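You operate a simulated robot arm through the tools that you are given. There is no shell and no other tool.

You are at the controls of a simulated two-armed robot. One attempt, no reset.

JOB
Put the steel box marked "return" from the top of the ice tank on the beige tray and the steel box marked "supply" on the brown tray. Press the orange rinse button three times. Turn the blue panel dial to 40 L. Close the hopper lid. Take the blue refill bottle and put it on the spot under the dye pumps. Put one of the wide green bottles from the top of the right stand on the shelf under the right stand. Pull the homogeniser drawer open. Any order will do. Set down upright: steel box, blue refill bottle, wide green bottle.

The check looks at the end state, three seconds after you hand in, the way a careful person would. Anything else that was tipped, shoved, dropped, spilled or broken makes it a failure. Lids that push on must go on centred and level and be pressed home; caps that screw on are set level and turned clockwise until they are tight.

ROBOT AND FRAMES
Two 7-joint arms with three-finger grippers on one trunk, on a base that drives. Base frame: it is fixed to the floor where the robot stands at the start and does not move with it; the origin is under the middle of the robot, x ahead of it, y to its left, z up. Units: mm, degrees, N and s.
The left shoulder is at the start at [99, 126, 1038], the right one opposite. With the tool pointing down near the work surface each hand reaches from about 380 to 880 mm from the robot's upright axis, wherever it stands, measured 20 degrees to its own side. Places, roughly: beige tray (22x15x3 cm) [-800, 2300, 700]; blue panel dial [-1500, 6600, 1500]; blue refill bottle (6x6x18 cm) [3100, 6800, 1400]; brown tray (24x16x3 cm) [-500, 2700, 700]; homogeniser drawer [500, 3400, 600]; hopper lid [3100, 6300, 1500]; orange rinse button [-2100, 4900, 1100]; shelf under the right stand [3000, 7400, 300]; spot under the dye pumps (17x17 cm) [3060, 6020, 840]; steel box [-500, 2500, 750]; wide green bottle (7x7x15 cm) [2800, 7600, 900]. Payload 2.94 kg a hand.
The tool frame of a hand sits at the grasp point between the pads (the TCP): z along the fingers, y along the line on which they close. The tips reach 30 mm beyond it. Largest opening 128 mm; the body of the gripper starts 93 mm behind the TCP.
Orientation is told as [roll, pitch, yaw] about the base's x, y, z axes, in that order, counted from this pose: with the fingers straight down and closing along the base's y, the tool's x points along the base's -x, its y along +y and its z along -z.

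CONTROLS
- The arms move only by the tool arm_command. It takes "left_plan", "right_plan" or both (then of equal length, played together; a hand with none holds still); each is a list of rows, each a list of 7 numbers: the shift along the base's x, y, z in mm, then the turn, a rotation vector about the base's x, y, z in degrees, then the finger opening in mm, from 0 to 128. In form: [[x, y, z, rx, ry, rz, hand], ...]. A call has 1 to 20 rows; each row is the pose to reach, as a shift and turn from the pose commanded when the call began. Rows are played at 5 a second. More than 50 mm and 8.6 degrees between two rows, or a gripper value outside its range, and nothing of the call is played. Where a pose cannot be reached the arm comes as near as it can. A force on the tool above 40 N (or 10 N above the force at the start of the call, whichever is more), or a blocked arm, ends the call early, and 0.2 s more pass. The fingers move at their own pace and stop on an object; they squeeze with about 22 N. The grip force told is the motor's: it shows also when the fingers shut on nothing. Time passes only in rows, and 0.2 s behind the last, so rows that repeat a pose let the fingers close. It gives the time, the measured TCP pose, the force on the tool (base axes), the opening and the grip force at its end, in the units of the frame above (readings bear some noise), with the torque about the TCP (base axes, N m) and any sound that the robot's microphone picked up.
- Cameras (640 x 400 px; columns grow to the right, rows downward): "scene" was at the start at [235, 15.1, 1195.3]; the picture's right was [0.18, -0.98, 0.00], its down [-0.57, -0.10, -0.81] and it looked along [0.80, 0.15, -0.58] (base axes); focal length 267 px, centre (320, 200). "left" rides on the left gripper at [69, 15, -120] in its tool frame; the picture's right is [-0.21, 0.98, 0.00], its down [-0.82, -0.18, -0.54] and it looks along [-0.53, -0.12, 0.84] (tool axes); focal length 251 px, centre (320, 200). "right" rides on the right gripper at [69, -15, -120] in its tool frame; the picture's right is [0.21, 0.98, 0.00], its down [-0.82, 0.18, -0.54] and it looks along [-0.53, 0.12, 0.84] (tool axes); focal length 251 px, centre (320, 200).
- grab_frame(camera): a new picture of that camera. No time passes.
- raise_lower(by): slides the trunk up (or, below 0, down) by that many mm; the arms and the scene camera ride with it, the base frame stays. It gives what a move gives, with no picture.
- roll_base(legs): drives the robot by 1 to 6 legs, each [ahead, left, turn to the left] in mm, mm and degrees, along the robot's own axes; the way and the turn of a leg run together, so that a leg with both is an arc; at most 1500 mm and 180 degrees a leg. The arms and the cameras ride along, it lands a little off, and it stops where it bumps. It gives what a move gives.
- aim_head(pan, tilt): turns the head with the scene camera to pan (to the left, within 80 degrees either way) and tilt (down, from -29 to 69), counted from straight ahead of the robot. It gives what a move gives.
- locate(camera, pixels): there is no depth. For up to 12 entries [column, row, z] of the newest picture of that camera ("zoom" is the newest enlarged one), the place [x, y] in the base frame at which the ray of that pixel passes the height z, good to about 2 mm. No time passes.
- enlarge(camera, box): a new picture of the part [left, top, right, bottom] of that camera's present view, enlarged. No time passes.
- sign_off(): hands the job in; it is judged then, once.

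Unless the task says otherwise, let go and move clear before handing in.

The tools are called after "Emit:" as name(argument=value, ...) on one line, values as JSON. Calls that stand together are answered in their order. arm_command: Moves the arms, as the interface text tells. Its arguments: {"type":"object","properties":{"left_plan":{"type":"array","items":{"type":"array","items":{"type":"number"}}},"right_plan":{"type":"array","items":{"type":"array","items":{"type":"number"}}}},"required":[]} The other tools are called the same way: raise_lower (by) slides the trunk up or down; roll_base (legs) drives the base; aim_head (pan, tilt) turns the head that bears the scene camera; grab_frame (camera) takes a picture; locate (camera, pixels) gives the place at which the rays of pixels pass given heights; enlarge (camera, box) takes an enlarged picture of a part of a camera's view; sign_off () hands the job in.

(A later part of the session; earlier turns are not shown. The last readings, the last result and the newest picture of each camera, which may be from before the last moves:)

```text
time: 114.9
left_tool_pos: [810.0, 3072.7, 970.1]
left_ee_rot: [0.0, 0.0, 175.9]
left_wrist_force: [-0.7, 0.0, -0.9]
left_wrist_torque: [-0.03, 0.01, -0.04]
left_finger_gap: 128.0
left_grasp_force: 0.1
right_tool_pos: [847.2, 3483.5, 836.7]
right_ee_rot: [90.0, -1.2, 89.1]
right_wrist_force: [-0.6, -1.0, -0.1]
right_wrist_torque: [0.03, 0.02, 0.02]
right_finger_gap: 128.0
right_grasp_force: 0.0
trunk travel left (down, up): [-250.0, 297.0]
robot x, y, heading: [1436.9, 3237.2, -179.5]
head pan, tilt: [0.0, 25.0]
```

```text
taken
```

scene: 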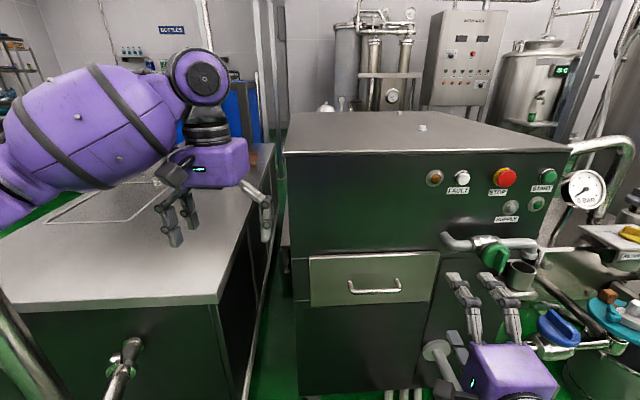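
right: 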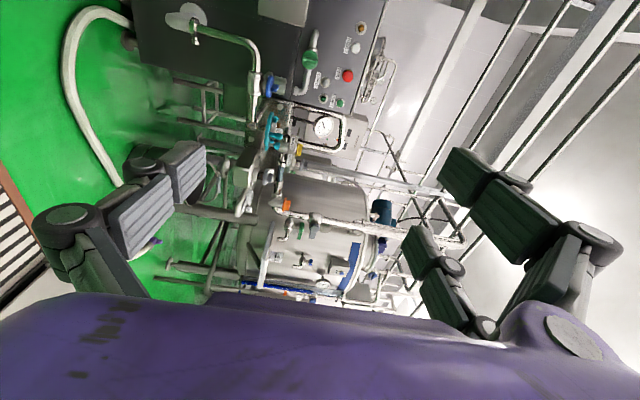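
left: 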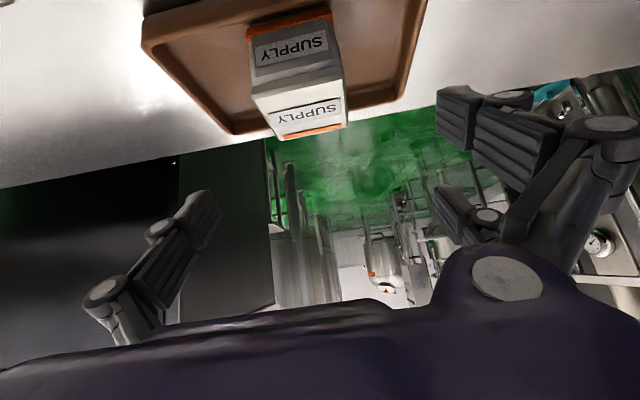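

The cabinet is close now; handle ends at (350,290) and (399,288). I'll enlarge and triangulate with the previous view.

Emit:
enlarge(camera="scene", box=[280, 230, 440, 330])

Emit:
locate(camera="scene", pixels=[[350, 290, 600], [350, 290, 630], [350, 290, 650], [399, 288, 600], [399, 288, 630], [399, 288, 650], [309, 257, 660], [440, 251, 660], [311, 306, 540], [431, 301, 540], [309, 257, 700], [440, 251, 700]])

```text
4.00 times, centred on (360, 280) of scene
```

zoom: 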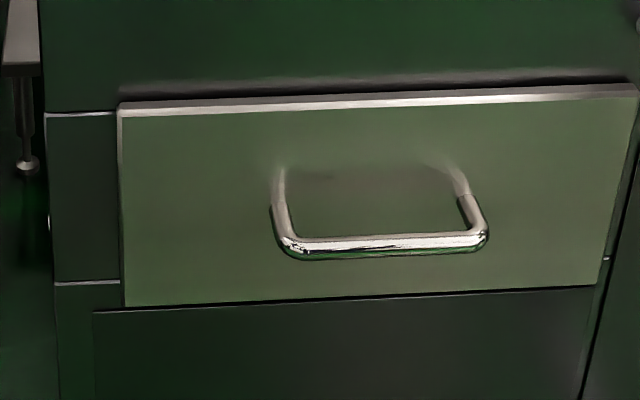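

```text
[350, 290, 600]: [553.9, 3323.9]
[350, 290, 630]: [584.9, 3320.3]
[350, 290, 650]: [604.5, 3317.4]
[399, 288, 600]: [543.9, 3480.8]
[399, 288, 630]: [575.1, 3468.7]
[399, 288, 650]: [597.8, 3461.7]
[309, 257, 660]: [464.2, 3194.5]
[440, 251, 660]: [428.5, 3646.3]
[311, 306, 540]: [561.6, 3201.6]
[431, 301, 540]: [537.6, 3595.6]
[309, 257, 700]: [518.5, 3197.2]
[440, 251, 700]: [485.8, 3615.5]
```

Triangulation gives the drawer face at x≈580, handle bar at about (603, 3389, 655), and the cabinet turned ~4°. I'll bring the right hand to a pre-grasp 100 mm in front of the bar.

Emit:
arm_command(right_plan=[[0, -35, -25, 0, 0, 1, 128], [0, -70, -60, 0, 0, 2, 128], [-10, -87, -100, 0, 0, 3, 128], [-40, -87, -140, 0, 0, 4, 128], [-75, -87, -170, 0, 0, 5, 128], [-110, -87, -182, 0, 0, 5.2, 128], [-144, -87, -182, 0, 0, 5.2, 110], [-144, -87, -182, 0, 0, 5.2, 100]])

Emit:
grab_frame(camera="right")

Emit:
grab_frame(camera="scene")

```text
time: 116.7
left_tool_pos: [811.4, 3072.3, 971.2]
left_ee_rot: [-0.1, 0.0, 175.9]
left_wrist_force: [0.0, 0.2, -0.1]
left_wrist_torque: [0.01, 0.01, -0.02]
left_finger_gap: 128.0
left_grasp_force: 0.1
right_tool_pos: [703.5, 3396.5, 653.1]
right_ee_rot: [90.0, -1.2, 94.2]
right_wrist_force: [-0.5, -0.2, -0.3]
right_wrist_torque: [-0.01, 0.02, 0.0]
right_finger_gap: 100.1
right_grasp_force: 0.1
trunk travel left (down, up): [-250.0, 297.0]
robot x, y, heading: [1440.2, 3236.9, -179.5]
head pan, tilt: [0.0, 25.0]
```

```text
taken
```

right: 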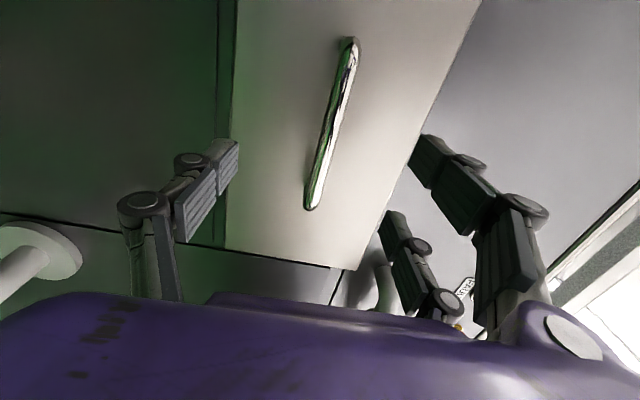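

```text
taken
```

scene: 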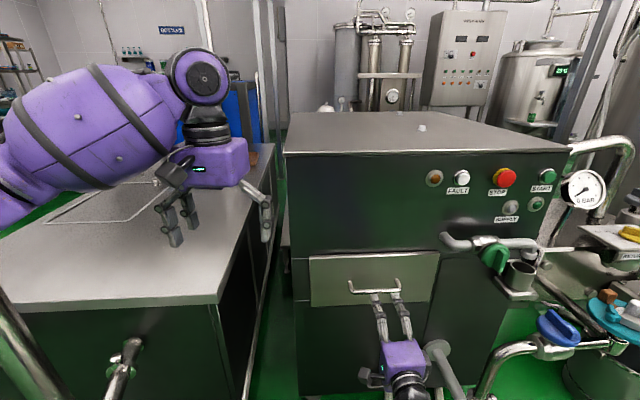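

The bar lies from (348,42) to (312,208), i.e. ~8 mm above the finger centre line and ~100 mm ahead. I'll advance 85 mm with an 8 mm upward correction.

Emit:
arm_command(right_plan=[[-25, -2, 7, 0, 0, 0, 80], [-50, -4, 7, 0, 0, 0, 70], [-70, -5, 7, 0, 0, 0, 70], [-80, -6, 7, 0, 0, 0, 70], [-85, -6, 7, 0, 0, 0, 70]])

Emit:
grab_frame(camera="right")

Emit:
enlarge(camera="scene", box=[280, 230, 440, 330])

```text
time: 117.9
left_tool_pos: [810.9, 3072.7, 970.6]
left_ee_rot: [-0.1, 0.0, 175.8]
left_wrist_force: [0.4, -0.4, -0.4]
left_wrist_torque: [-0.03, -0.03, 0.0]
left_finger_gap: 128.0
left_grasp_force: 0.1
right_tool_pos: [619.5, 3390.4, 664.5]
right_ee_rot: [90.0, -1.3, 94.2]
right_wrist_force: [0.0, 0.6, -0.1]
right_wrist_torque: [-0.02, -0.01, -0.02]
right_finger_gap: 70.0
right_grasp_force: 0.0
trunk travel left (down, up): [-250.0, 297.0]
robot x, y, heading: [1437.3, 3239.3, -179.6]
head pan, tilt: [0.0, 25.0]
```

```text
taken
```

right: 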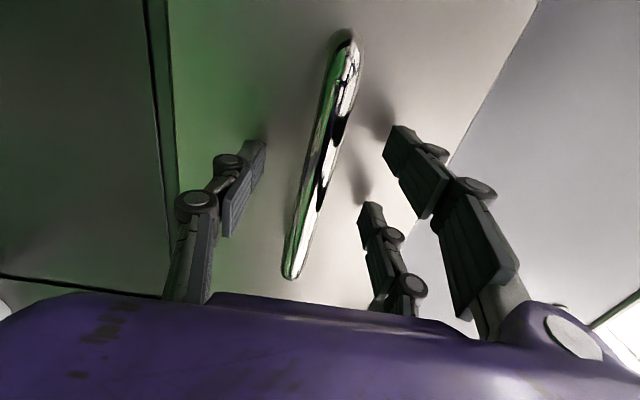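

```text
4.00 times, centred on (360, 280) of scene
```

zoom: 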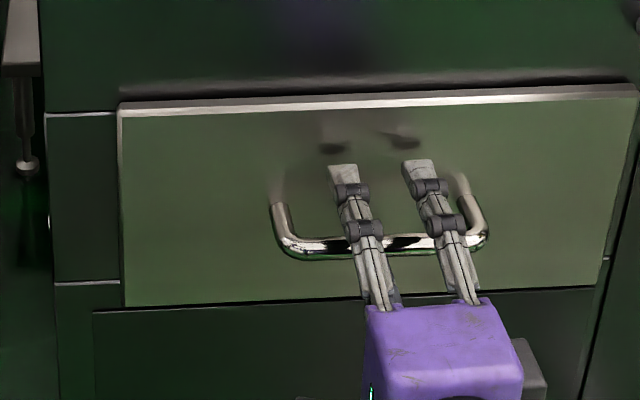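

The bar is now 11 mm beyond the TCP and 3 mm below the centre line. I'll lower 3 mm and close on it.

Emit:
arm_command(right_plan=[[0, 0, -3, 0, 0, 0, 60], [-2, 0, -3, 0, 0, 0, 40], [-2, 0, -3, 0, 0, 0, 20], [-2, 0, -3, 0, 0, 0, 5], [-2, 0, -3, 0, 0, 0, 5], [-2, 0, -3, 0, 0, 0, 5]])

Emit:
grab_frame(camera="right")

```text
time: 119.3
left_tool_pos: [810.9, 3072.6, 970.9]
left_ee_rot: [-0.1, 0.1, 175.8]
left_wrist_force: [0.3, -0.6, 0.1]
left_wrist_torque: [-0.01, -0.04, -0.02]
left_finger_gap: 128.1
left_grasp_force: 0.0
right_tool_pos: [616.3, 3389.2, 660.0]
right_ee_rot: [90.0, -1.0, 94.2]
right_wrist_force: [-1.7, -0.2, -0.3]
right_wrist_torque: [-2.33, -0.16, -0.05]
right_finger_gap: 14.0
right_grasp_force: 39.9
trunk travel left (down, up): [-250.0, 297.0]
robot x, y, heading: [1440.4, 3239.1, -179.5]
head pan, tilt: [0.0, 25.0]
```

```text
taken
```

right: 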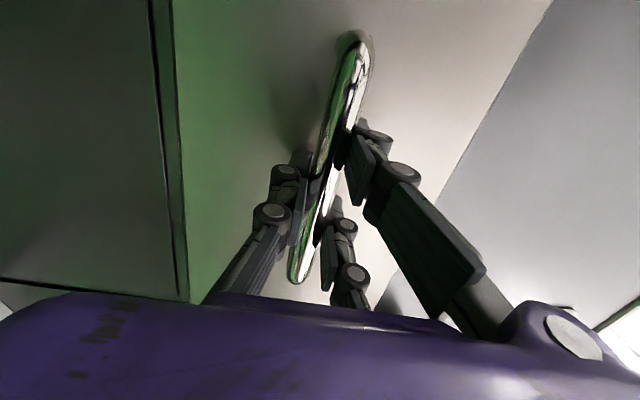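

The bar is gripped (gap 14 mm, 40 N). I'll pull along the cabinet's normal in small steps.

Emit:
arm_command(right_plan=[[10, 1, 0, 0, 0, 0, 5], [25, 2, 0, 0, 0, 0, 5], [45, 3, 0, 0, 0, 0, 5], [65, 5, 0, 0, 0, 0, 5], [85, 6, 0, 0, 0, 0, 5], [105, 8, 0, 0, 0, 0, 5]])

Emit:
grab_frame(camera="scene")

```text
time: 120.7
left_tool_pos: [812.2, 3073.2, 969.6]
left_ee_rot: [-0.1, 0.0, 175.9]
left_wrist_force: [-0.2, 0.2, -0.2]
left_wrist_torque: [-0.01, 0.0, -0.03]
left_finger_gap: 127.9
left_grasp_force: 0.1
right_tool_pos: [723.1, 3398.6, 660.5]
right_ee_rot: [89.8, -1.3, 94.3]
right_wrist_force: [2.3, -5.2, -2.1]
right_wrist_torque: [-1.84, -0.11, -0.95]
right_finger_gap: 14.3
right_grasp_force: 40.3
trunk travel left (down, up): [-250.0, 297.0]
robot x, y, heading: [1440.5, 3237.1, -179.4]
head pan, tilt: [0.0, 25.0]
```

```text
taken
```

scene: 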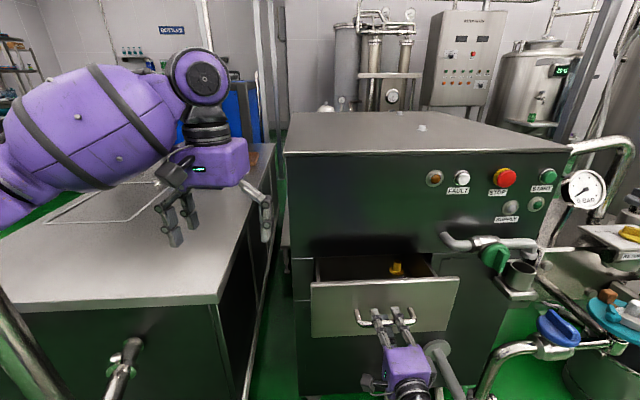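

The drawer slides out ~107 mm with small force. I'll keep pulling, slightly less sideways.

Emit:
arm_command(right_plan=[[20, 0, 0, 0, 0, 0, 5], [40, 1, 0, 0, 0, 0, 5], [60, 2, 0, 0, 0, 0, 5], [80, 3, 0, 0, 0, 0, 5], [100, 5, 0, 0, 0, 0, 5], [120, 6, 0, 0, 0, 0, 5]])

Emit:
grab_frame(camera="scene")

```text
time: 122.1
left_tool_pos: [811.4, 3072.1, 971.0]
left_ee_rot: [-0.1, 0.0, 175.8]
left_wrist_force: [0.5, 0.1, -0.1]
left_wrist_torque: [-0.01, 0.0, 0.01]
left_finger_gap: 128.1
left_grasp_force: 0.0
right_tool_pos: [843.4, 3406.5, 660.2]
right_ee_rot: [90.0, -1.3, 94.2]
right_wrist_force: [2.2, 3.4, 5.0]
right_wrist_torque: [-2.03, -0.14, 0.03]
right_finger_gap: 14.6
right_grasp_force: 39.8
trunk travel left (down, up): [-250.0, 297.0]
robot x, y, heading: [1437.7, 3240.2, -179.3]
head pan, tilt: [0.0, 25.0]
```

```text
taken
```

scene: 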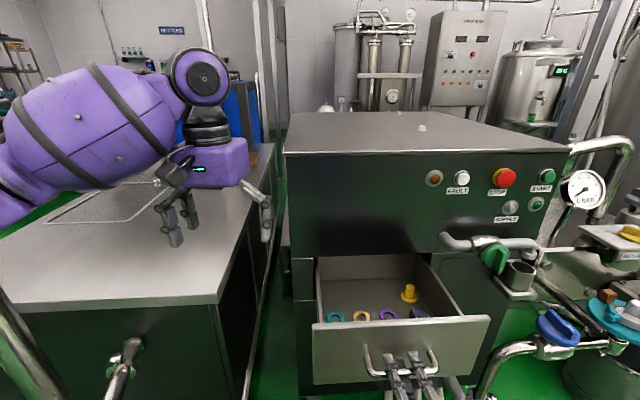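

The drawer is out about 227 mm and shows its contents. I'll pull a bit further to find its stop.

Emit:
arm_command(right_plan=[[15, 1, 0, 0, 0, 0, 5], [30, 2, 0, 0, 0, 0, 5], [45, 3, 0, 0, 0, 0, 5], [60, 4, 0, 0, 0, 0, 5], [75, 5, 0, 0, 0, 0, 5]])

Emit:
grab_frame(camera="scene")

```text
time: 122.8
left_tool_pos: [810.6, 3072.4, 970.4]
left_ee_rot: [-0.1, 0.0, 175.8]
left_wrist_force: [1.4, 1.4, 0.7]
left_wrist_torque: [0.01, 0.01, 0.01]
left_finger_gap: 128.2
left_grasp_force: 0.0
right_tool_pos: [876.1, 3408.1, 659.9]
right_ee_rot: [90.2, -1.0, 94.1]
right_wrist_force: [-12.1, 2.2, -2.9]
right_wrist_torque: [-2.03, -0.16, -0.45]
right_finger_gap: 14.5
right_grasp_force: 39.7
trunk travel left (down, up): [-250.0, 297.0]
robot x, y, heading: [1437.6, 3240.7, -179.7]
head pan, tilt: [0.0, 25.0]
stopped in row 3 (right hand): the force on the tool passed its limit at 48 N (the readings are from after the stop); the commanded pose is now the measured one
```

```text
taken
```

scene: 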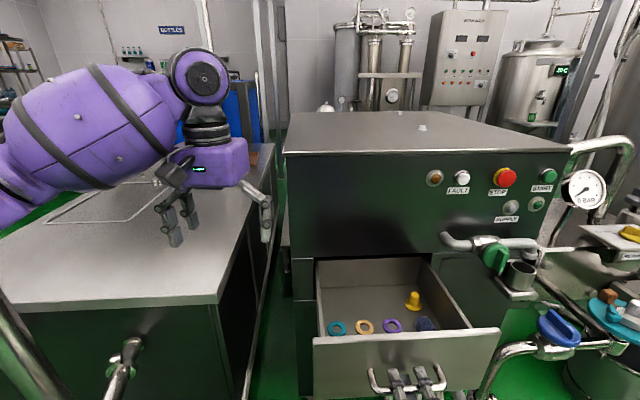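

The drawer hit its end stop at ~260 mm of travel — fully open. I'll open the fingers and back the base straight out.

Emit:
arm_command(right_plan=[[0, 0, 0, 0, 0, 0, 20], [0, 0, 0, 0, 0, 0, 45], [0, 0, 0, 0, 0, 0, 70], [0, 0, 0, 0, 0, 0, 80], [20, 1, 0, 0, 0, 0, 80], [45, 3, 0, 0, 0, 0, 80]])

Emit:
grab_frame(camera="right")

```text
time: 124.2
left_tool_pos: [811.5, 3073.0, 970.7]
left_ee_rot: [-0.2, 0.1, 175.8]
left_wrist_force: [0.5, -0.1, -0.5]
left_wrist_torque: [-0.04, -0.03, 0.0]
left_finger_gap: 127.9
left_grasp_force: 0.1
right_tool_pos: [920.7, 3411.0, 658.8]
right_ee_rot: [90.2, -1.4, 94.1]
right_wrist_force: [-0.5, 0.2, 0.3]
right_wrist_torque: [0.02, -0.02, -0.02]
right_finger_gap: 80.1
right_grasp_force: 0.0
trunk travel left (down, up): [-250.0, 297.0]
robot x, y, heading: [1434.9, 3241.2, -179.5]
head pan, tilt: [0.0, 25.0]
```

```text
taken
```

right: 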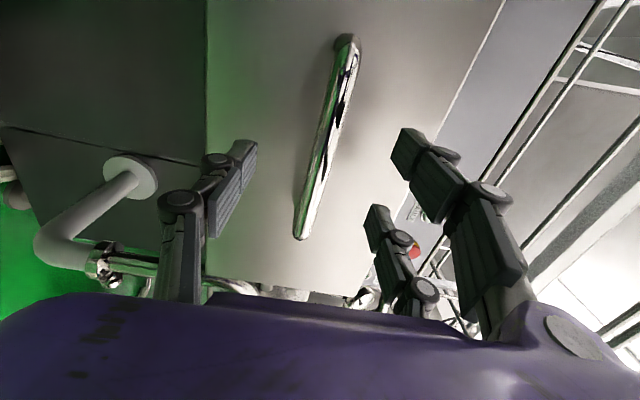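

Handle released and the drawer stays open. I'll back away 620 mm, turn to face +y and look at the right-hand stands.

Emit:
roll_base(legs=[[-650, 0, 0], [0, 0, -90]])

Emit:
aim_head(pan=-15, tilt=10)

Emit:
grab_frame(camera="scene")

```text
time: 131.7
left_tool_pos: [1928.6, 3869.4, 969.6]
left_ee_rot: [-0.1, 0.0, 85.3]
left_wrist_force: [-0.1, -0.7, 1.2]
left_wrist_torque: [-0.03, -0.01, 0.01]
left_finger_gap: 128.2
left_grasp_force: 0.2
right_tool_pos: [2267.1, 3758.3, 659.4]
right_ee_rot: [90.3, -1.5, 3.6]
right_wrist_force: [1.2, 1.3, 0.7]
right_wrist_torque: [-0.01, -0.01, -0.03]
right_finger_gap: 79.9
right_grasp_force: 0.1
trunk travel left (down, up): [-250.0, 297.0]
robot x, y, heading: [2087.2, 3240.5, 89.9]
head pan, tilt: [0.0, 25.0]
```

```text
time: 132.4
left_tool_pos: [1929.4, 3868.9, 970.0]
left_ee_rot: [-0.1, 0.0, 85.3]
left_wrist_force: [-0.1, 0.4, -0.1]
left_wrist_torque: [-0.02, -0.03, -0.02]
left_finger_gap: 128.1
left_grasp_force: 0.0
right_tool_pos: [2266.3, 3758.9, 658.5]
right_ee_rot: [90.2, -1.4, 3.5]
right_wrist_force: [-1.0, 0.4, -0.9]
right_wrist_torque: [-0.01, 0.02, 0.01]
right_finger_gap: 79.8
right_grasp_force: 0.1
trunk travel left (down, up): [-250.0, 297.0]
robot x, y, heading: [2089.3, 3236.2, 89.9]
head pan, tilt: [-15.0, 10.0]
```

```text
taken
```

scene: 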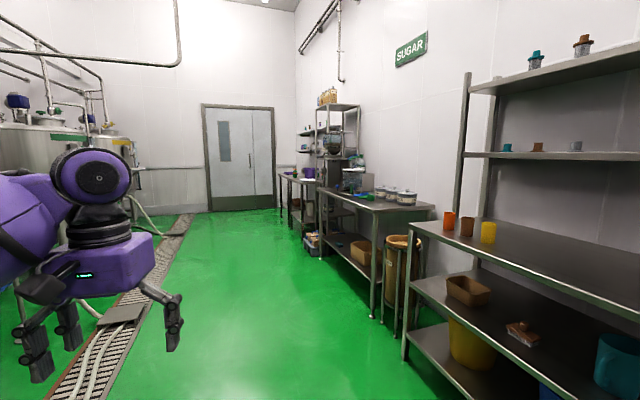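

The stands are along the right wall. I'll locate leg positions and enlarge the far group.

Emit:
locate(camera="scene", pixels=[[403, 362, 0], [372, 318, 0], [318, 255, 0], [312, 250, 0], [289, 228, 0], [300, 237, 0], [410, 222, 850], [345, 205, 850], [330, 195, 850]])

Emit:
enlarge(camera="scene", box=[270, 80, 430, 260])

```text
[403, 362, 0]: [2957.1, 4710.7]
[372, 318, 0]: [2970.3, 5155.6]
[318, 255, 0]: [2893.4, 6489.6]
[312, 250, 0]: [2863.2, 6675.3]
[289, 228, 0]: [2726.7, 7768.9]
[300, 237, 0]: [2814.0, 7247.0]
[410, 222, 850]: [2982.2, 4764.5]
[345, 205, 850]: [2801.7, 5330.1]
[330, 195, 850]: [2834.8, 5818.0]
```

```text
2.22 times, centred on (350, 170) of scene
```

zoom: 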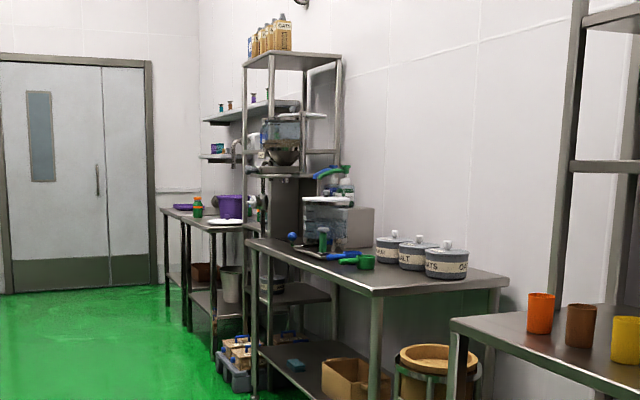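

Bench fronts are at x≈2870–2960. I'll drive up the corridor to about (2050, 6050), then turn to face the benches.

Emit:
roll_base(legs=[[1400, 0, 0], [1400, 20, 0], [0, 0, -90]])

Emit:
aim_head(pan=0, tilt=15)

Emit:
grab_frame(camera="scene")

```text
time: 149.8
left_tool_pos: [2640.3, 6244.1, 970.1]
left_ee_rot: [-0.1, 0.0, -1.4]
left_wrist_force: [0.4, -0.1, 0.4]
left_wrist_torque: [-0.02, -0.02, 0.01]
left_finger_gap: 128.0
left_grasp_force: 0.0
right_tool_pos: [2548.7, 5900.3, 658.4]
right_ee_rot: [90.1, -1.4, -83.1]
right_wrist_force: [-0.5, 0.6, 1.0]
right_wrist_torque: [-0.01, 0.01, 0.02]
right_finger_gap: 80.1
right_grasp_force: 0.0
trunk travel left (down, up): [-250.0, 297.0]
robot x, y, heading: [2023.9, 6047.4, 3.1]
head pan, tilt: [-15.0, 10.0]
```

```text
time: 150.6
left_tool_pos: [2640.2, 6243.9, 971.3]
left_ee_rot: [-0.1, 0.0, -1.4]
left_wrist_force: [-0.2, 0.3, -0.4]
left_wrist_torque: [0.0, -0.02, -0.01]
left_finger_gap: 128.2
left_grasp_force: 0.1
right_tool_pos: [2548.8, 5901.4, 659.3]
right_ee_rot: [90.3, -1.3, -83.1]
right_wrist_force: [-0.1, 0.0, 0.3]
right_wrist_torque: [-0.02, -0.02, -0.02]
right_finger_gap: 80.2
right_grasp_force: 0.0
trunk travel left (down, up): [-250.0, 297.0]
robot x, y, heading: [2019.7, 6046.4, 3.1]
head pan, tilt: [0.0, 15.0]
```

```text
taken
```

scene: 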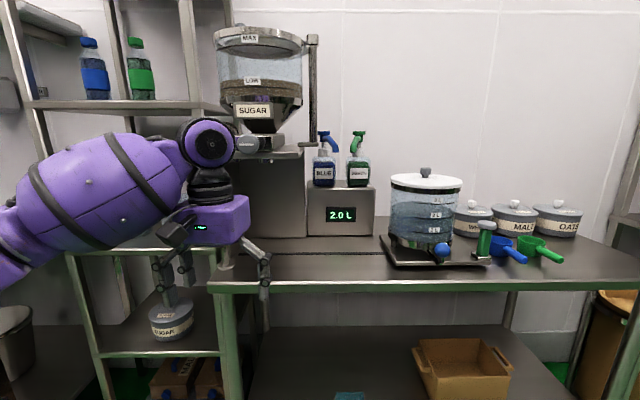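

I see the SUGAR hopper (260,80), blue and green bottles on the shelf (92,70)/(140,70), the dye pumps on a "2.0 L" box (340,185). I'll enlarge each.

Emit:
enlarge(camera="scene", box=[200, 10, 360, 160])

Emit:
enlarge(camera="scene", box=[280, 120, 440, 280])

Emit:
enlarge(camera="scene", box=[20, 10, 240, 150])

```text
2.67 times, centred on (280, 85) of scene
```

zoom: 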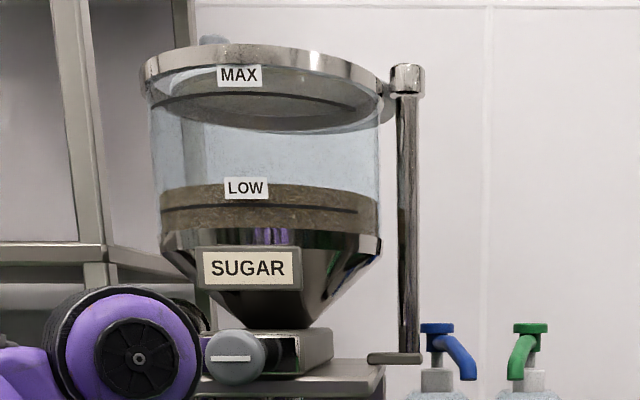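

```text
2.50 times, centred on (360, 200) of scene
```

zoom: 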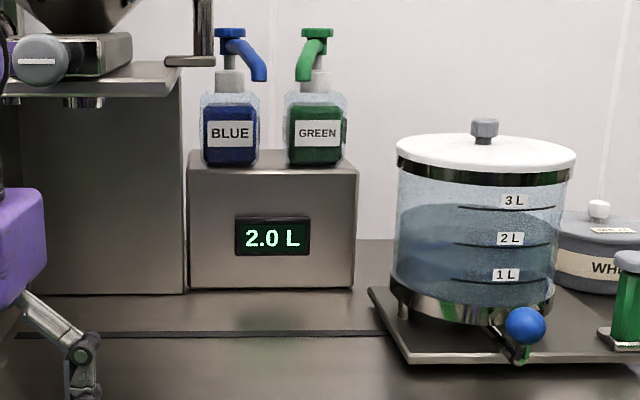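

```text
2.86 times, centred on (130, 80) of scene
```

zoom: 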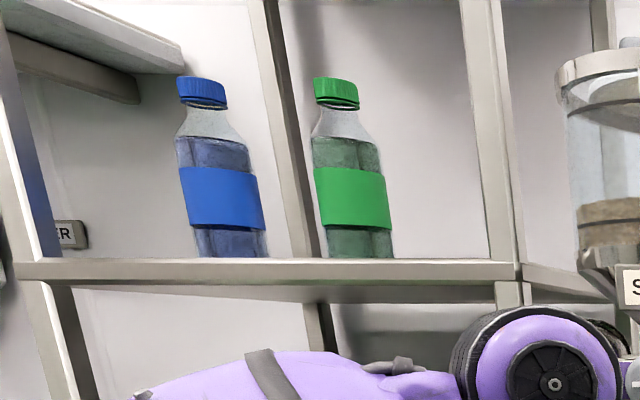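

The hopper top needs a higher viewpoint. I'll raise the trunk fully and look at the hopper lid from near its own level.

Emit:
raise_lower(by=290)

Emit:
grab_frame(camera="scene")

Emit:
enlarge(camera="scene", box=[200, 60, 360, 220])

```text
time: 153.5
left_tool_pos: [2641.6, 6244.8, 1257.3]
left_ee_rot: [-0.2, 0.1, -1.3]
left_wrist_force: [0.2, -0.1, -0.7]
left_wrist_torque: [0.01, -0.02, 0.02]
left_finger_gap: 128.2
left_grasp_force: 0.0
right_tool_pos: [2549.2, 5900.2, 947.8]
right_ee_rot: [90.0, -1.4, -83.0]
right_wrist_force: [-0.3, -0.2, 0.5]
right_wrist_torque: [0.0, -0.02, 0.02]
right_finger_gap: 80.1
right_grasp_force: 0.1
trunk travel left (down, up): [-540.0, 7.0]
robot x, y, heading: [2020.5, 6049.8, 3.5]
head pan, tilt: [0.0, 15.0]
```

```text
taken
```

scene: 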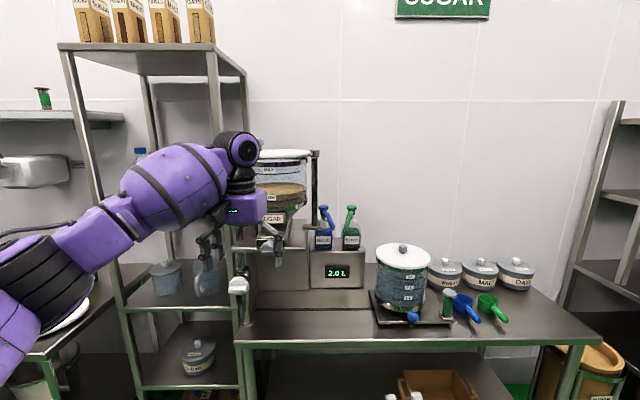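

```text
2.50 times, centred on (280, 140) of scene
```

zoom: 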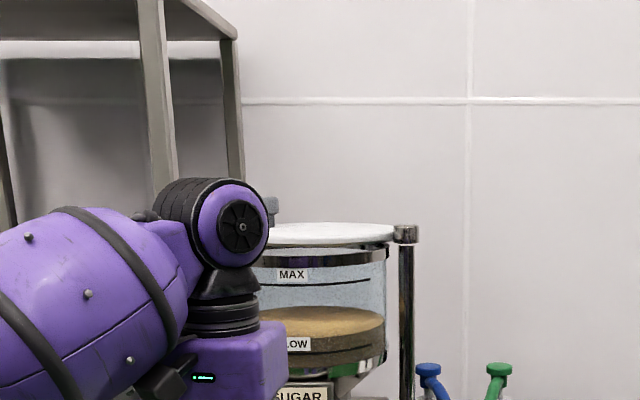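

The left arm blocks the hopper. I'll turn the base 25° left so the hopper shows between the arms.

Emit:
roll_base(legs=[[0, 0, 25]])

Emit:
aim_head(pan=-12, tilt=12)

Emit:
grab_frame(camera="scene")

Emit:
enlarge(camera="scene", box=[240, 80, 400, 240])

```text
time: 155.2
left_tool_pos: [2502.0, 6485.3, 1261.6]
left_ee_rot: [-0.1, 0.0, 23.4]
left_wrist_force: [0.6, 0.3, -0.3]
left_wrist_torque: [0.02, -0.02, 0.02]
left_finger_gap: 127.9
left_grasp_force: 0.0
right_tool_pos: [2561.6, 6134.9, 948.7]
right_ee_rot: [90.3, -1.4, -58.3]
right_wrist_force: [0.2, 0.4, 0.2]
right_wrist_torque: [0.0, -0.01, 0.0]
right_finger_gap: 79.9
right_grasp_force: 0.1
trunk travel left (down, up): [-540.0, 7.0]
robot x, y, heading: [2020.9, 6046.9, 28.1]
head pan, tilt: [0.0, 15.0]
```

```text
time: 155.9
left_tool_pos: [2501.9, 6484.7, 1261.5]
left_ee_rot: [-0.1, 0.0, 23.2]
left_wrist_force: [0.2, -1.5, -0.8]
left_wrist_torque: [0.02, 0.01, 0.0]
left_finger_gap: 128.0
left_grasp_force: 0.1
right_tool_pos: [2561.9, 6135.3, 949.7]
right_ee_rot: [90.2, -1.4, -58.4]
right_wrist_force: [0.0, -0.2, -0.1]
right_wrist_torque: [0.01, -0.01, 0.0]
right_finger_gap: 80.1
right_grasp_force: 0.0
trunk travel left (down, up): [-540.0, 7.0]
robot x, y, heading: [2018.1, 6046.5, 28.0]
head pan, tilt: [-12.0, 12.0]
```

```text
taken
```

scene: 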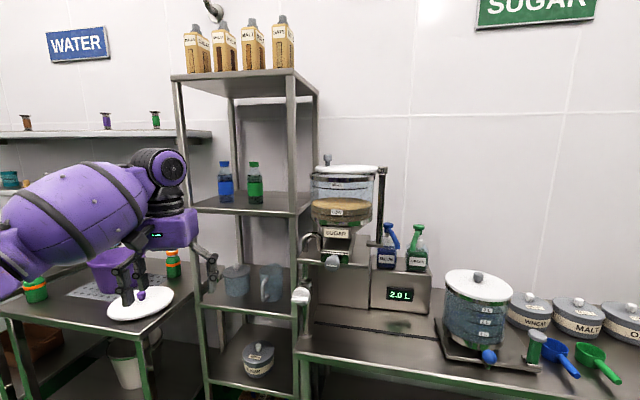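

```text
2.50 times, centred on (320, 160) of scene
```

zoom: 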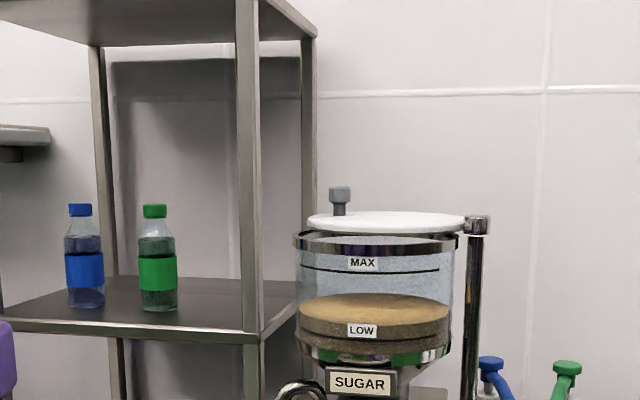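

The lid is a white disc with a grey knob, on a vertical post at the hopper's right. I'll enlarge further to judge whether it's swung or tilted, and see the spot under the pumps.

Emit:
enlarge(camera="scene", box=[290, 145, 402, 215])

Emit:
enlarge(camera="scene", box=[290, 240, 450, 340])

```text
5.71 times, centred on (346, 180) of scene
```

zoom: 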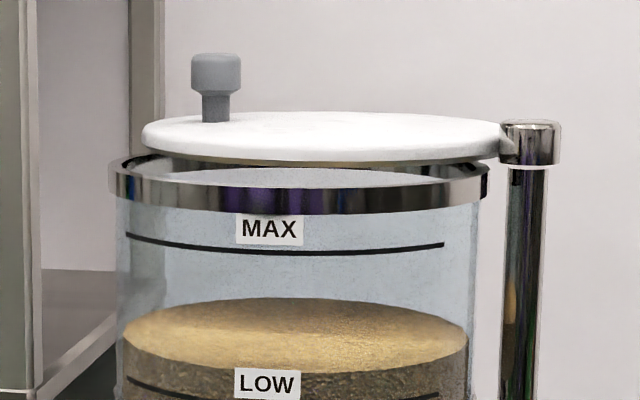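

```text
4.00 times, centred on (370, 290) of scene
```

zoom: 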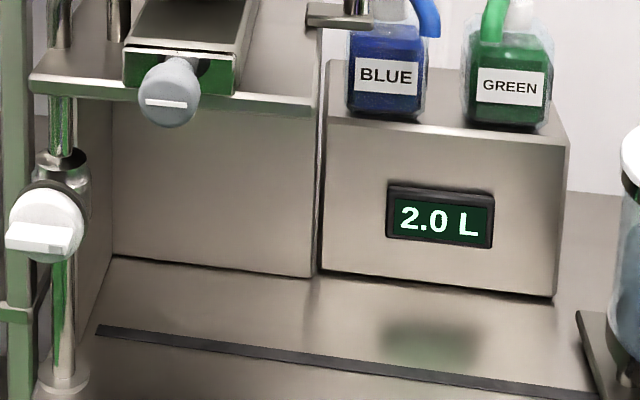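

The lid disc is level, sits ~120 mm below the camera (z≈1370), and is swung back on its post so the ring's front is uncovered. I'll raise both hands clear (left high for a top view) before going closer.

Emit:
arm_command(left_plan=[[-10, -5, 38, 0, 0, 0, 128], [-25, -13, 76, 0, 0, 0, 128], [-40, -21, 114, 0, 0, 0, 128], [-55, -29, 152, 0, 0, 0, 128], [-70, -37, 190, 0, 0, 0, 128], [-85, -45, 228, 0, 0, 0, 128], [-100, -53, 266, 0, 0, 0, 128], [-115, -61, 304, 0, 0, 0, 128], [-130, -69, 340, 0, 0, 0, 128], [-130, -69, 340, 0, 0, 0, 128]], right_plan=[[-5, 0, 40, 0, 0, 0, 80], [-10, 0, 80, 0, 0, 0, 80], [-15, 0, 120, 0, 0, 0, 80], [-20, 0, 160, 0, 0, 0, 80], [-25, 0, 200, 0, 0, 0, 80], [-30, 0, 240, 0, 0, 0, 80], [-35, 0, 280, 0, 0, 0, 80], [-40, 0, 320, 0, 0, 0, 80], [-45, 0, 360, 0, 0, 0, 80], [-45, 0, 360, 0, 0, 0, 80]])

Emit:
grab_frame(camera="scene")

Emit:
grab_frame(camera="left")

```text
time: 156.9
left_tool_pos: [2453.9, 6458.8, 1394.0]
left_ee_rot: [-0.2, 0.1, 23.2]
left_wrist_force: [0.0, -0.4, -0.1]
left_wrist_torque: [0.0, 0.0, 0.03]
left_finger_gap: 128.2
left_grasp_force: 0.0
right_tool_pos: [2549.5, 6112.1, 1073.9]
right_ee_rot: [87.9, -11.4, -55.6]
right_wrist_force: [0.2, 0.5, -0.5]
right_wrist_torque: [0.01, -0.02, -0.04]
right_finger_gap: 80.1
right_grasp_force: 0.0
trunk travel left (down, up): [-540.0, 7.0]
robot x, y, heading: [2025.8, 6049.1, 27.8]
head pan, tilt: [-12.0, 12.0]
stopped in row 4 (right hand): the arm was blocked; the commanded pose is now the measured one
```

```text
taken
```

scene: 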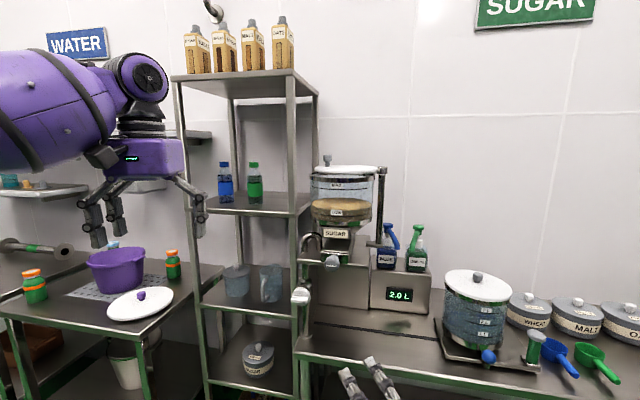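

```text
taken
```

left: 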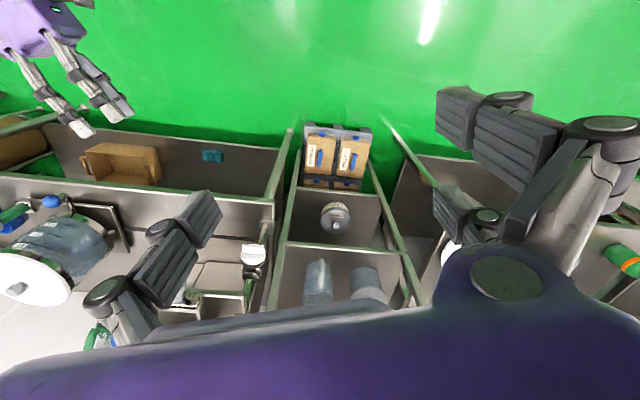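

The right arm hit a joint limit while rising in the forward-pointing pose. I'll rotate it back to fingers-down while raising, and finish raising the left.

Emit:
arm_command(right_plan=[[4, -3, 4, -6.4, 1.5, 4.6, 80], [7, -5, 8, -12.7, 3, 9.2, 80], [11, -8, 14, -19.1, 4.5, 13.9, 80], [14, -10, 22, -25.4, 6, 18.5, 80], [18, -13, 30, -31.8, 7.5, 23.1, 80], [22, -16, 40, -38.2, 9, 27.7, 80], [25, -18, 50, -44.5, 10.5, 32.3, 80], [29, -21, 60, -50.9, 12.1, 37, 80], [32, -23, 70, -57.2, 13.6, 41.6, 80], [36, -26, 80, -63.6, 15.1, 46.2, 80], [40, -29, 90, -70, 16.6, 50.8, 80], [43, -31, 100, -76.3, 18.1, 55.4, 80], [47, -34, 110, -82.7, 19.6, 60, 80], [50, -36, 118, -89, 21.1, 64.7, 80], [54, -39, 126, -95.4, 22.6, 69.3, 80], [54, -39, 126, -95.4, 22.6, 69.3, 80]], left_plan=[[-5, -3, 15, 0, 0, 0, 128], [-10, -5, 30, 0, 0, 0, 128], [-15, -8, 45, 0, 0, 0, 128], [-20, -10, 60, 0, 0, 0, 128], [-25, -13, 75, 0, 0, 0, 128], [-30, -16, 90, 0, 0, 0, 128], [-35, -18, 105, 0, 0, 0, 128], [-40, -21, 120, 0, 0, 0, 128], [-45, -23, 135, 0, 0, 0, 128], [-50, -26, 150, 0, 0, 0, 128], [-55, -29, 165, 0, 0, 0, 128], [-60, -31, 180, 0, 0, 0, 128], [-65, -34, 195, 0, 0, 0, 128], [-70, -37, 205, 0, 0, 0, 128], [-70, -37, 205, 0, 0, 0, 128], [-70, -37, 205, 0, 0, 0, 128]])

Emit:
grab_frame(camera="scene")

```text
time: 160.3
left_tool_pos: [2384.6, 6423.6, 1599.8]
left_ee_rot: [-0.2, 0.1, 23.2]
left_wrist_force: [0.6, 0.5, -0.3]
left_wrist_torque: [-0.01, 0.01, 0.01]
left_finger_gap: 127.9
left_grasp_force: 0.0
right_tool_pos: [2606.3, 6072.8, 1198.6]
right_ee_rot: [-1.6, 2.8, 43.0]
right_wrist_force: [0.4, 0.3, 0.3]
right_wrist_torque: [0.02, 0.01, 0.0]
right_finger_gap: 79.9
right_grasp_force: 0.0
trunk travel left (down, up): [-540.0, 7.0]
robot x, y, heading: [2020.3, 6046.1, 28.2]
head pan, tilt: [-12.0, 12.0]
```

```text
taken
```

scene: 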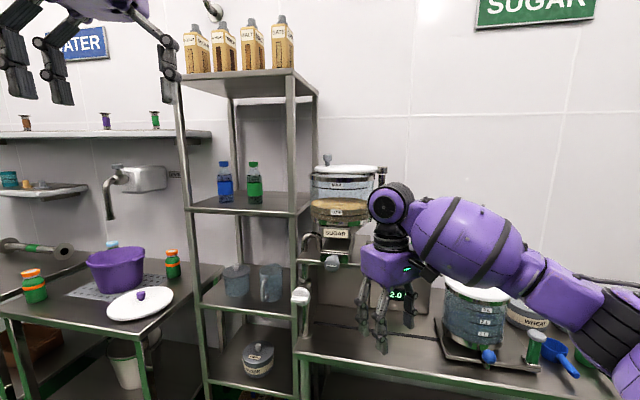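

Both hands are now fingers-down and high. Before closing in I'll lift the right hand another 150 mm so it clears the pitcher on the bench, then turn to face the bench and advance.

Emit:
arm_command(right_plan=[[-10, -5, 40, 0, 0, 0, 80], [-20, -10, 80, 0, 0, 0, 80], [-30, -15, 120, 0, 0, 0, 80], [-40, -20, 155, 0, 0, -5, 80], [-50, -25, 170, 0, 0, -10, 80]])

Emit:
roll_base(legs=[[0, 0, -25], [330, 90, 0]])

Emit:
aim_head(pan=0, tilt=20)

Emit:
grab_frame(camera="scene")

Emit:
grab_frame(camera="left")

```text
time: 161.5
left_tool_pos: [2383.4, 6423.3, 1599.7]
left_ee_rot: [-0.2, -0.2, 23.2]
left_wrist_force: [-0.9, -0.2, 0.4]
left_wrist_torque: [0.05, 0.02, 0.0]
left_finger_gap: 127.9
left_grasp_force: 0.1
right_tool_pos: [2554.1, 6046.2, 1369.2]
right_ee_rot: [-1.6, 2.7, 32.9]
right_wrist_force: [-0.6, 0.2, 0.0]
right_wrist_torque: [0.01, -0.01, -0.02]
right_finger_gap: 80.1
right_grasp_force: 0.1
trunk travel left (down, up): [-540.0, 7.0]
robot x, y, heading: [2020.0, 6049.9, 27.8]
head pan, tilt: [-12.0, 12.0]
```

```text
time: 164.9
left_tool_pos: [2811.1, 6349.4, 1600.8]
left_ee_rot: [-0.1, -0.2, -1.2]
left_wrist_force: [0.4, -0.4, 0.3]
left_wrist_torque: [0.02, -0.04, 0.03]
left_finger_gap: 127.8
left_grasp_force: 0.1
right_tool_pos: [2812.9, 5934.1, 1369.9]
right_ee_rot: [-1.5, 2.5, 8.5]
right_wrist_force: [0.1, 0.3, -0.3]
right_wrist_torque: [-0.03, -0.04, -0.01]
right_finger_gap: 80.1
right_grasp_force: 0.2
trunk travel left (down, up): [-540.0, 7.0]
robot x, y, heading: [2328.3, 6160.1, 3.6]
head pan, tilt: [-12.0, 12.0]
```

```text
time: 165.6
left_tool_pos: [2815.2, 6350.8, 1598.9]
left_ee_rot: [-0.1, -0.2, -1.1]
left_wrist_force: [0.2, 0.3, -0.4]
left_wrist_torque: [-0.04, 0.05, 0.04]
left_finger_gap: 128.1
left_grasp_force: 0.1
right_tool_pos: [2813.4, 5936.6, 1368.6]
right_ee_rot: [-1.6, 2.7, 8.5]
right_wrist_force: [0.5, 0.5, 0.3]
right_wrist_torque: [-0.01, -0.03, 0.03]
right_finger_gap: 80.1
right_grasp_force: 0.0
trunk travel left (down, up): [-540.0, 7.0]
robot x, y, heading: [2329.8, 6158.0, 3.4]
head pan, tilt: [0.0, 20.0]
```

```text
taken
```

scene: 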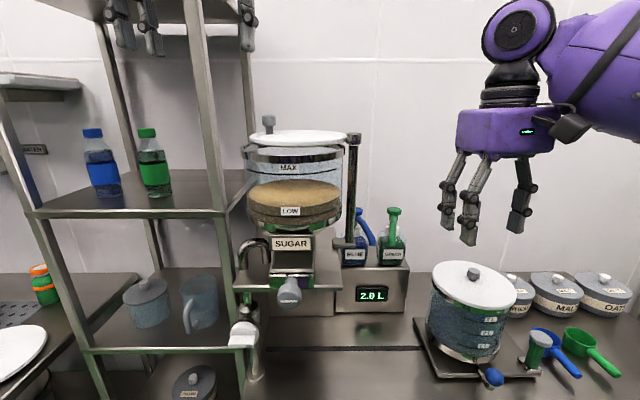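

```text
taken
```

left: 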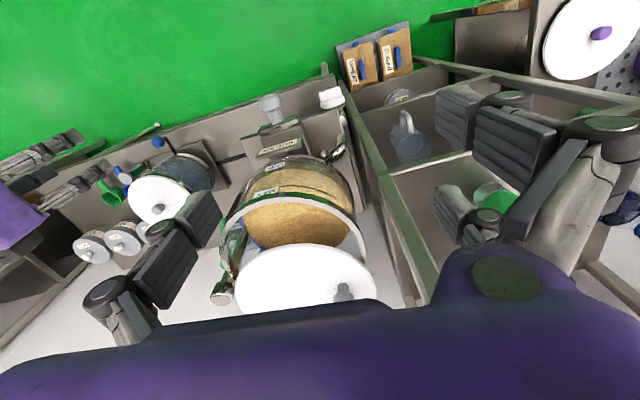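

The left camera from above shows the white lid (305,285) displaced toward the wall over the hopper ring (295,225), pivoting on the post at its -y side. I'll triangulate lid, knob and post with both cameras.

Emit:
locate(camera="left", pixels=[[233, 283, 1360], [377, 285, 1360], [305, 243, 1360], [343, 290, 1400], [222, 235, 1350], [366, 235, 1350], [285, 157, 1350], [233, 283, 1380], [377, 285, 1380], [222, 295, 1360]])

Emit:
locate(camera="scene", pixels=[[245, 137, 1360], [346, 137, 1360], [245, 137, 1380], [346, 137, 1380], [268, 118, 1400], [354, 138, 1360], [243, 152, 1350], [343, 152, 1350], [293, 130, 1360], [296, 144, 1360], [292, 162, 1350]])

Emit:
enlarge(camera="left", box=[190, 130, 410, 310])

Emit:
enlarge(camera="scene", box=[225, 100, 385, 200])

```text
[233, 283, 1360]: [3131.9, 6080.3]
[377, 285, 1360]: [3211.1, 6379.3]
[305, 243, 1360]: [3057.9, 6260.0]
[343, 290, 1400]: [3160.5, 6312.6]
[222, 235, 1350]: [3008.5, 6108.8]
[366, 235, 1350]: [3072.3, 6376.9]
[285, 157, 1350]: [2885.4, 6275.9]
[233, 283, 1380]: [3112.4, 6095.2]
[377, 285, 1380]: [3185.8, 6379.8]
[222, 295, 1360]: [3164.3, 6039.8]
```

```text
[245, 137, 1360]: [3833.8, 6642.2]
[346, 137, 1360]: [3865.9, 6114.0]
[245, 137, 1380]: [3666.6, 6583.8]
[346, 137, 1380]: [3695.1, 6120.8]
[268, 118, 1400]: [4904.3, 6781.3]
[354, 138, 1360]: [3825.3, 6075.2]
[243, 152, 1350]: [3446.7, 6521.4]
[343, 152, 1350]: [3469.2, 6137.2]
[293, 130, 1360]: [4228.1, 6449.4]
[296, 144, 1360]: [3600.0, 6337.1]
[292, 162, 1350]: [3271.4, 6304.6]
```

```text
2.22 times, centred on (300, 220) of left
```

zoom: 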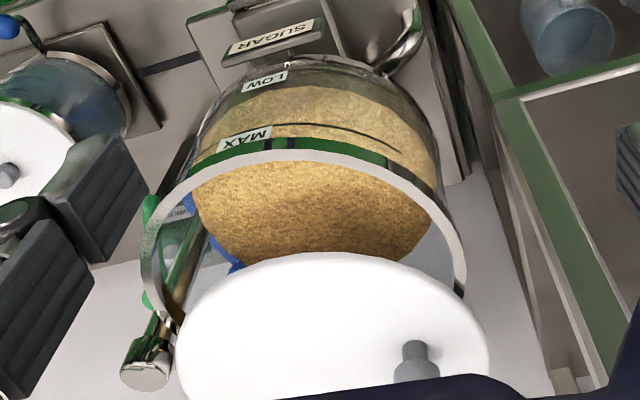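

```text
4.00 times, centred on (305, 150) of scene
```

zoom: 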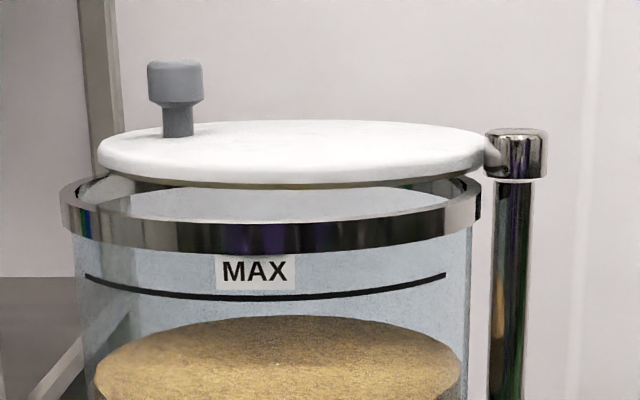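

Depression angles put the ring at z≈1400 and the lid at z≈1412. I'll redo the locates with those heights.

Emit:
locate(camera="left", pixels=[[233, 283, 1412], [377, 285, 1412], [302, 244, 1412], [342, 287, 1440], [221, 240, 1400], [366, 248, 1400], [285, 200, 1400], [222, 295, 1412], [342, 298, 1420]])

Emit:
locate(camera="scene", pixels=[[249, 138, 1412], [346, 140, 1412], [298, 146, 1412], [290, 130, 1412], [268, 116, 1450], [355, 134, 1420], [240, 150, 1400], [345, 150, 1400], [293, 157, 1400], [269, 134, 1418]])

```text
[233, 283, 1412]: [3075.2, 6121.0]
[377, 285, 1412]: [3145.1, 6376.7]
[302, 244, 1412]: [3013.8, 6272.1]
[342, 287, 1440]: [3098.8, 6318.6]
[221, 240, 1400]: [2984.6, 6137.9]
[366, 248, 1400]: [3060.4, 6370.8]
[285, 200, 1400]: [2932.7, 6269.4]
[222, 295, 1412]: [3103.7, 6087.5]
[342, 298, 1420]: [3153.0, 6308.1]
```

```text
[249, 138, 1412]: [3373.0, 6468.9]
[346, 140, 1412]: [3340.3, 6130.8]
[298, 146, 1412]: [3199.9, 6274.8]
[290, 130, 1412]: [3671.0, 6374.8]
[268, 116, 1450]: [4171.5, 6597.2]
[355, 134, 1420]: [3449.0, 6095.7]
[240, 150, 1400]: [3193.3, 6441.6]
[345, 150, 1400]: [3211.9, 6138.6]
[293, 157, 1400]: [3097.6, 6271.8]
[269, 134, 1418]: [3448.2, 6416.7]
```

The two views disagree at those heights; intersecting the rays puts the ring top near z≈1421. I'll refine with exact pixels at several heights.

Emit:
locate(camera="scene", pixels=[[293, 153.8, 1410], [293, 153.8, 1430], [298, 145.5, 1425], [298, 145.5, 1440], [240, 147, 1420], [345, 147, 1420], [355, 133, 1450], [249.5, 138, 1435], [346, 139, 1435], [269, 134, 1440], [269, 115.5, 1470], [269, 115.5, 1480]])

Emit:
locate(camera="left", pixels=[[275, 200, 1410], [275, 200, 1430], [302, 244, 1425], [302, 244, 1440], [221, 243, 1420], [366, 250, 1420], [221, 297, 1440], [236, 283, 1435], [377, 288, 1435], [341, 300, 1440], [342, 286, 1470], [342, 286, 1480]])

```text
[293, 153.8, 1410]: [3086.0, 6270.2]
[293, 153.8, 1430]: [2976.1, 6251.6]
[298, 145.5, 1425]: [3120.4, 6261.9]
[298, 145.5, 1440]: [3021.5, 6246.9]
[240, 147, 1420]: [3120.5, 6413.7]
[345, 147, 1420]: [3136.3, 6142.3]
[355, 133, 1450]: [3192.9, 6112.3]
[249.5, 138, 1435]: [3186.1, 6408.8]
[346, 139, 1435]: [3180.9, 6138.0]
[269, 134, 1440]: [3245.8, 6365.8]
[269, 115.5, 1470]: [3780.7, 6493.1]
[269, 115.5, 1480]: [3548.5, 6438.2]
```

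```text
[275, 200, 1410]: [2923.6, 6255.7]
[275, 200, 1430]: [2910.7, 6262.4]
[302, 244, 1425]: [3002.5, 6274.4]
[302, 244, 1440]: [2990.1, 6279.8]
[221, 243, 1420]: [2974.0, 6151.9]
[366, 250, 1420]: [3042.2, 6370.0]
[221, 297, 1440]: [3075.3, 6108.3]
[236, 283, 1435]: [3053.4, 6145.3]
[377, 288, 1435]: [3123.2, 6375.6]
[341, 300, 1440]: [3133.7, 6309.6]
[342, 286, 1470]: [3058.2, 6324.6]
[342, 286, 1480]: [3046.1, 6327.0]
```

Best estimates: ring centre ≈(3003, 6260), post ≈(3065, 6120), lid centre ≈(3080, 6262), knob ≈(3100, 6317, up to 1491) — lid must swing ~30° toward me. The stand's post is close on the left, so I'll shift the left hand to y≈6230, narrow it, then advance a little.

Emit:
arm_command(left_plan=[[0, -40, 0, 0, 0, 0, 100], [0, -80, 0, 0, 0, 0, 70], [0, -120, 0, 0, 0, 0, 70], [0, -120, 0, 0, 0, 0, 70]])

Emit:
roll_base(legs=[[110, 0, 0]])

Emit:
grab_frame(camera="left")

Emit:
grab_frame(camera="scene")

```text
time: 166.8
left_tool_pos: [2822.7, 6291.7, 1605.5]
left_ee_rot: [-5.9, 0.5, 3.6]
left_wrist_force: [1.0, 1.1, -0.2]
left_wrist_torque: [0.0, 0.03, -0.01]
left_finger_gap: 70.3
left_grasp_force: 0.1
right_tool_pos: [2812.9, 5935.4, 1370.1]
right_ee_rot: [-1.6, 2.6, 8.5]
right_wrist_force: [0.3, 0.4, 0.5]
right_wrist_torque: [-0.04, 0.02, 0.0]
right_finger_gap: 79.9
right_grasp_force: 0.0
trunk travel left (down, up): [-540.0, 7.0]
robot x, y, heading: [2329.1, 6158.2, 3.4]
head pan, tilt: [0.0, 20.0]
stopped in row 4 (left hand): the arm was blocked; the commanded pose is now the measured one
```

```text
time: 168.0
left_tool_pos: [2931.1, 6296.0, 1604.7]
left_ee_rot: [-6.2, 0.4, 3.4]
left_wrist_force: [-0.2, -1.1, 0.5]
left_wrist_torque: [0.03, 0.01, 0.0]
left_finger_gap: 70.1
left_grasp_force: 0.0
right_tool_pos: [2921.1, 5941.9, 1371.1]
right_ee_rot: [-1.6, 2.5, 8.6]
right_wrist_force: [-0.5, -0.4, -1.2]
right_wrist_torque: [0.01, -0.01, 0.02]
right_finger_gap: 80.0
right_grasp_force: 0.0
trunk travel left (down, up): [-540.0, 7.0]
robot x, y, heading: [2440.3, 6165.4, 3.6]
head pan, tilt: [0.0, 20.0]
```

```text
taken
```

left: 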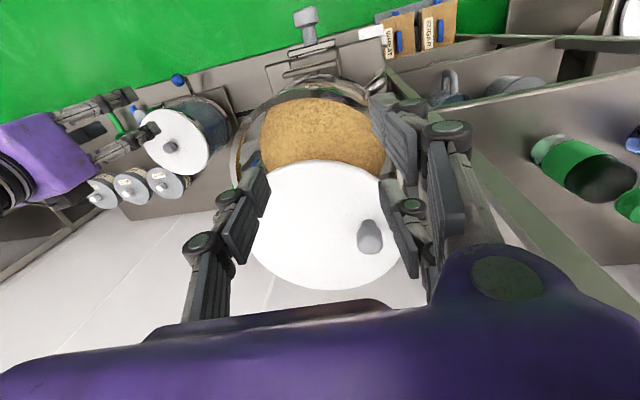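

```text
taken
```

scene: 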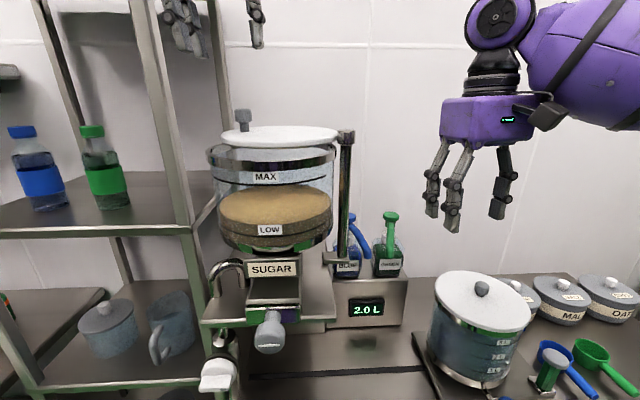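

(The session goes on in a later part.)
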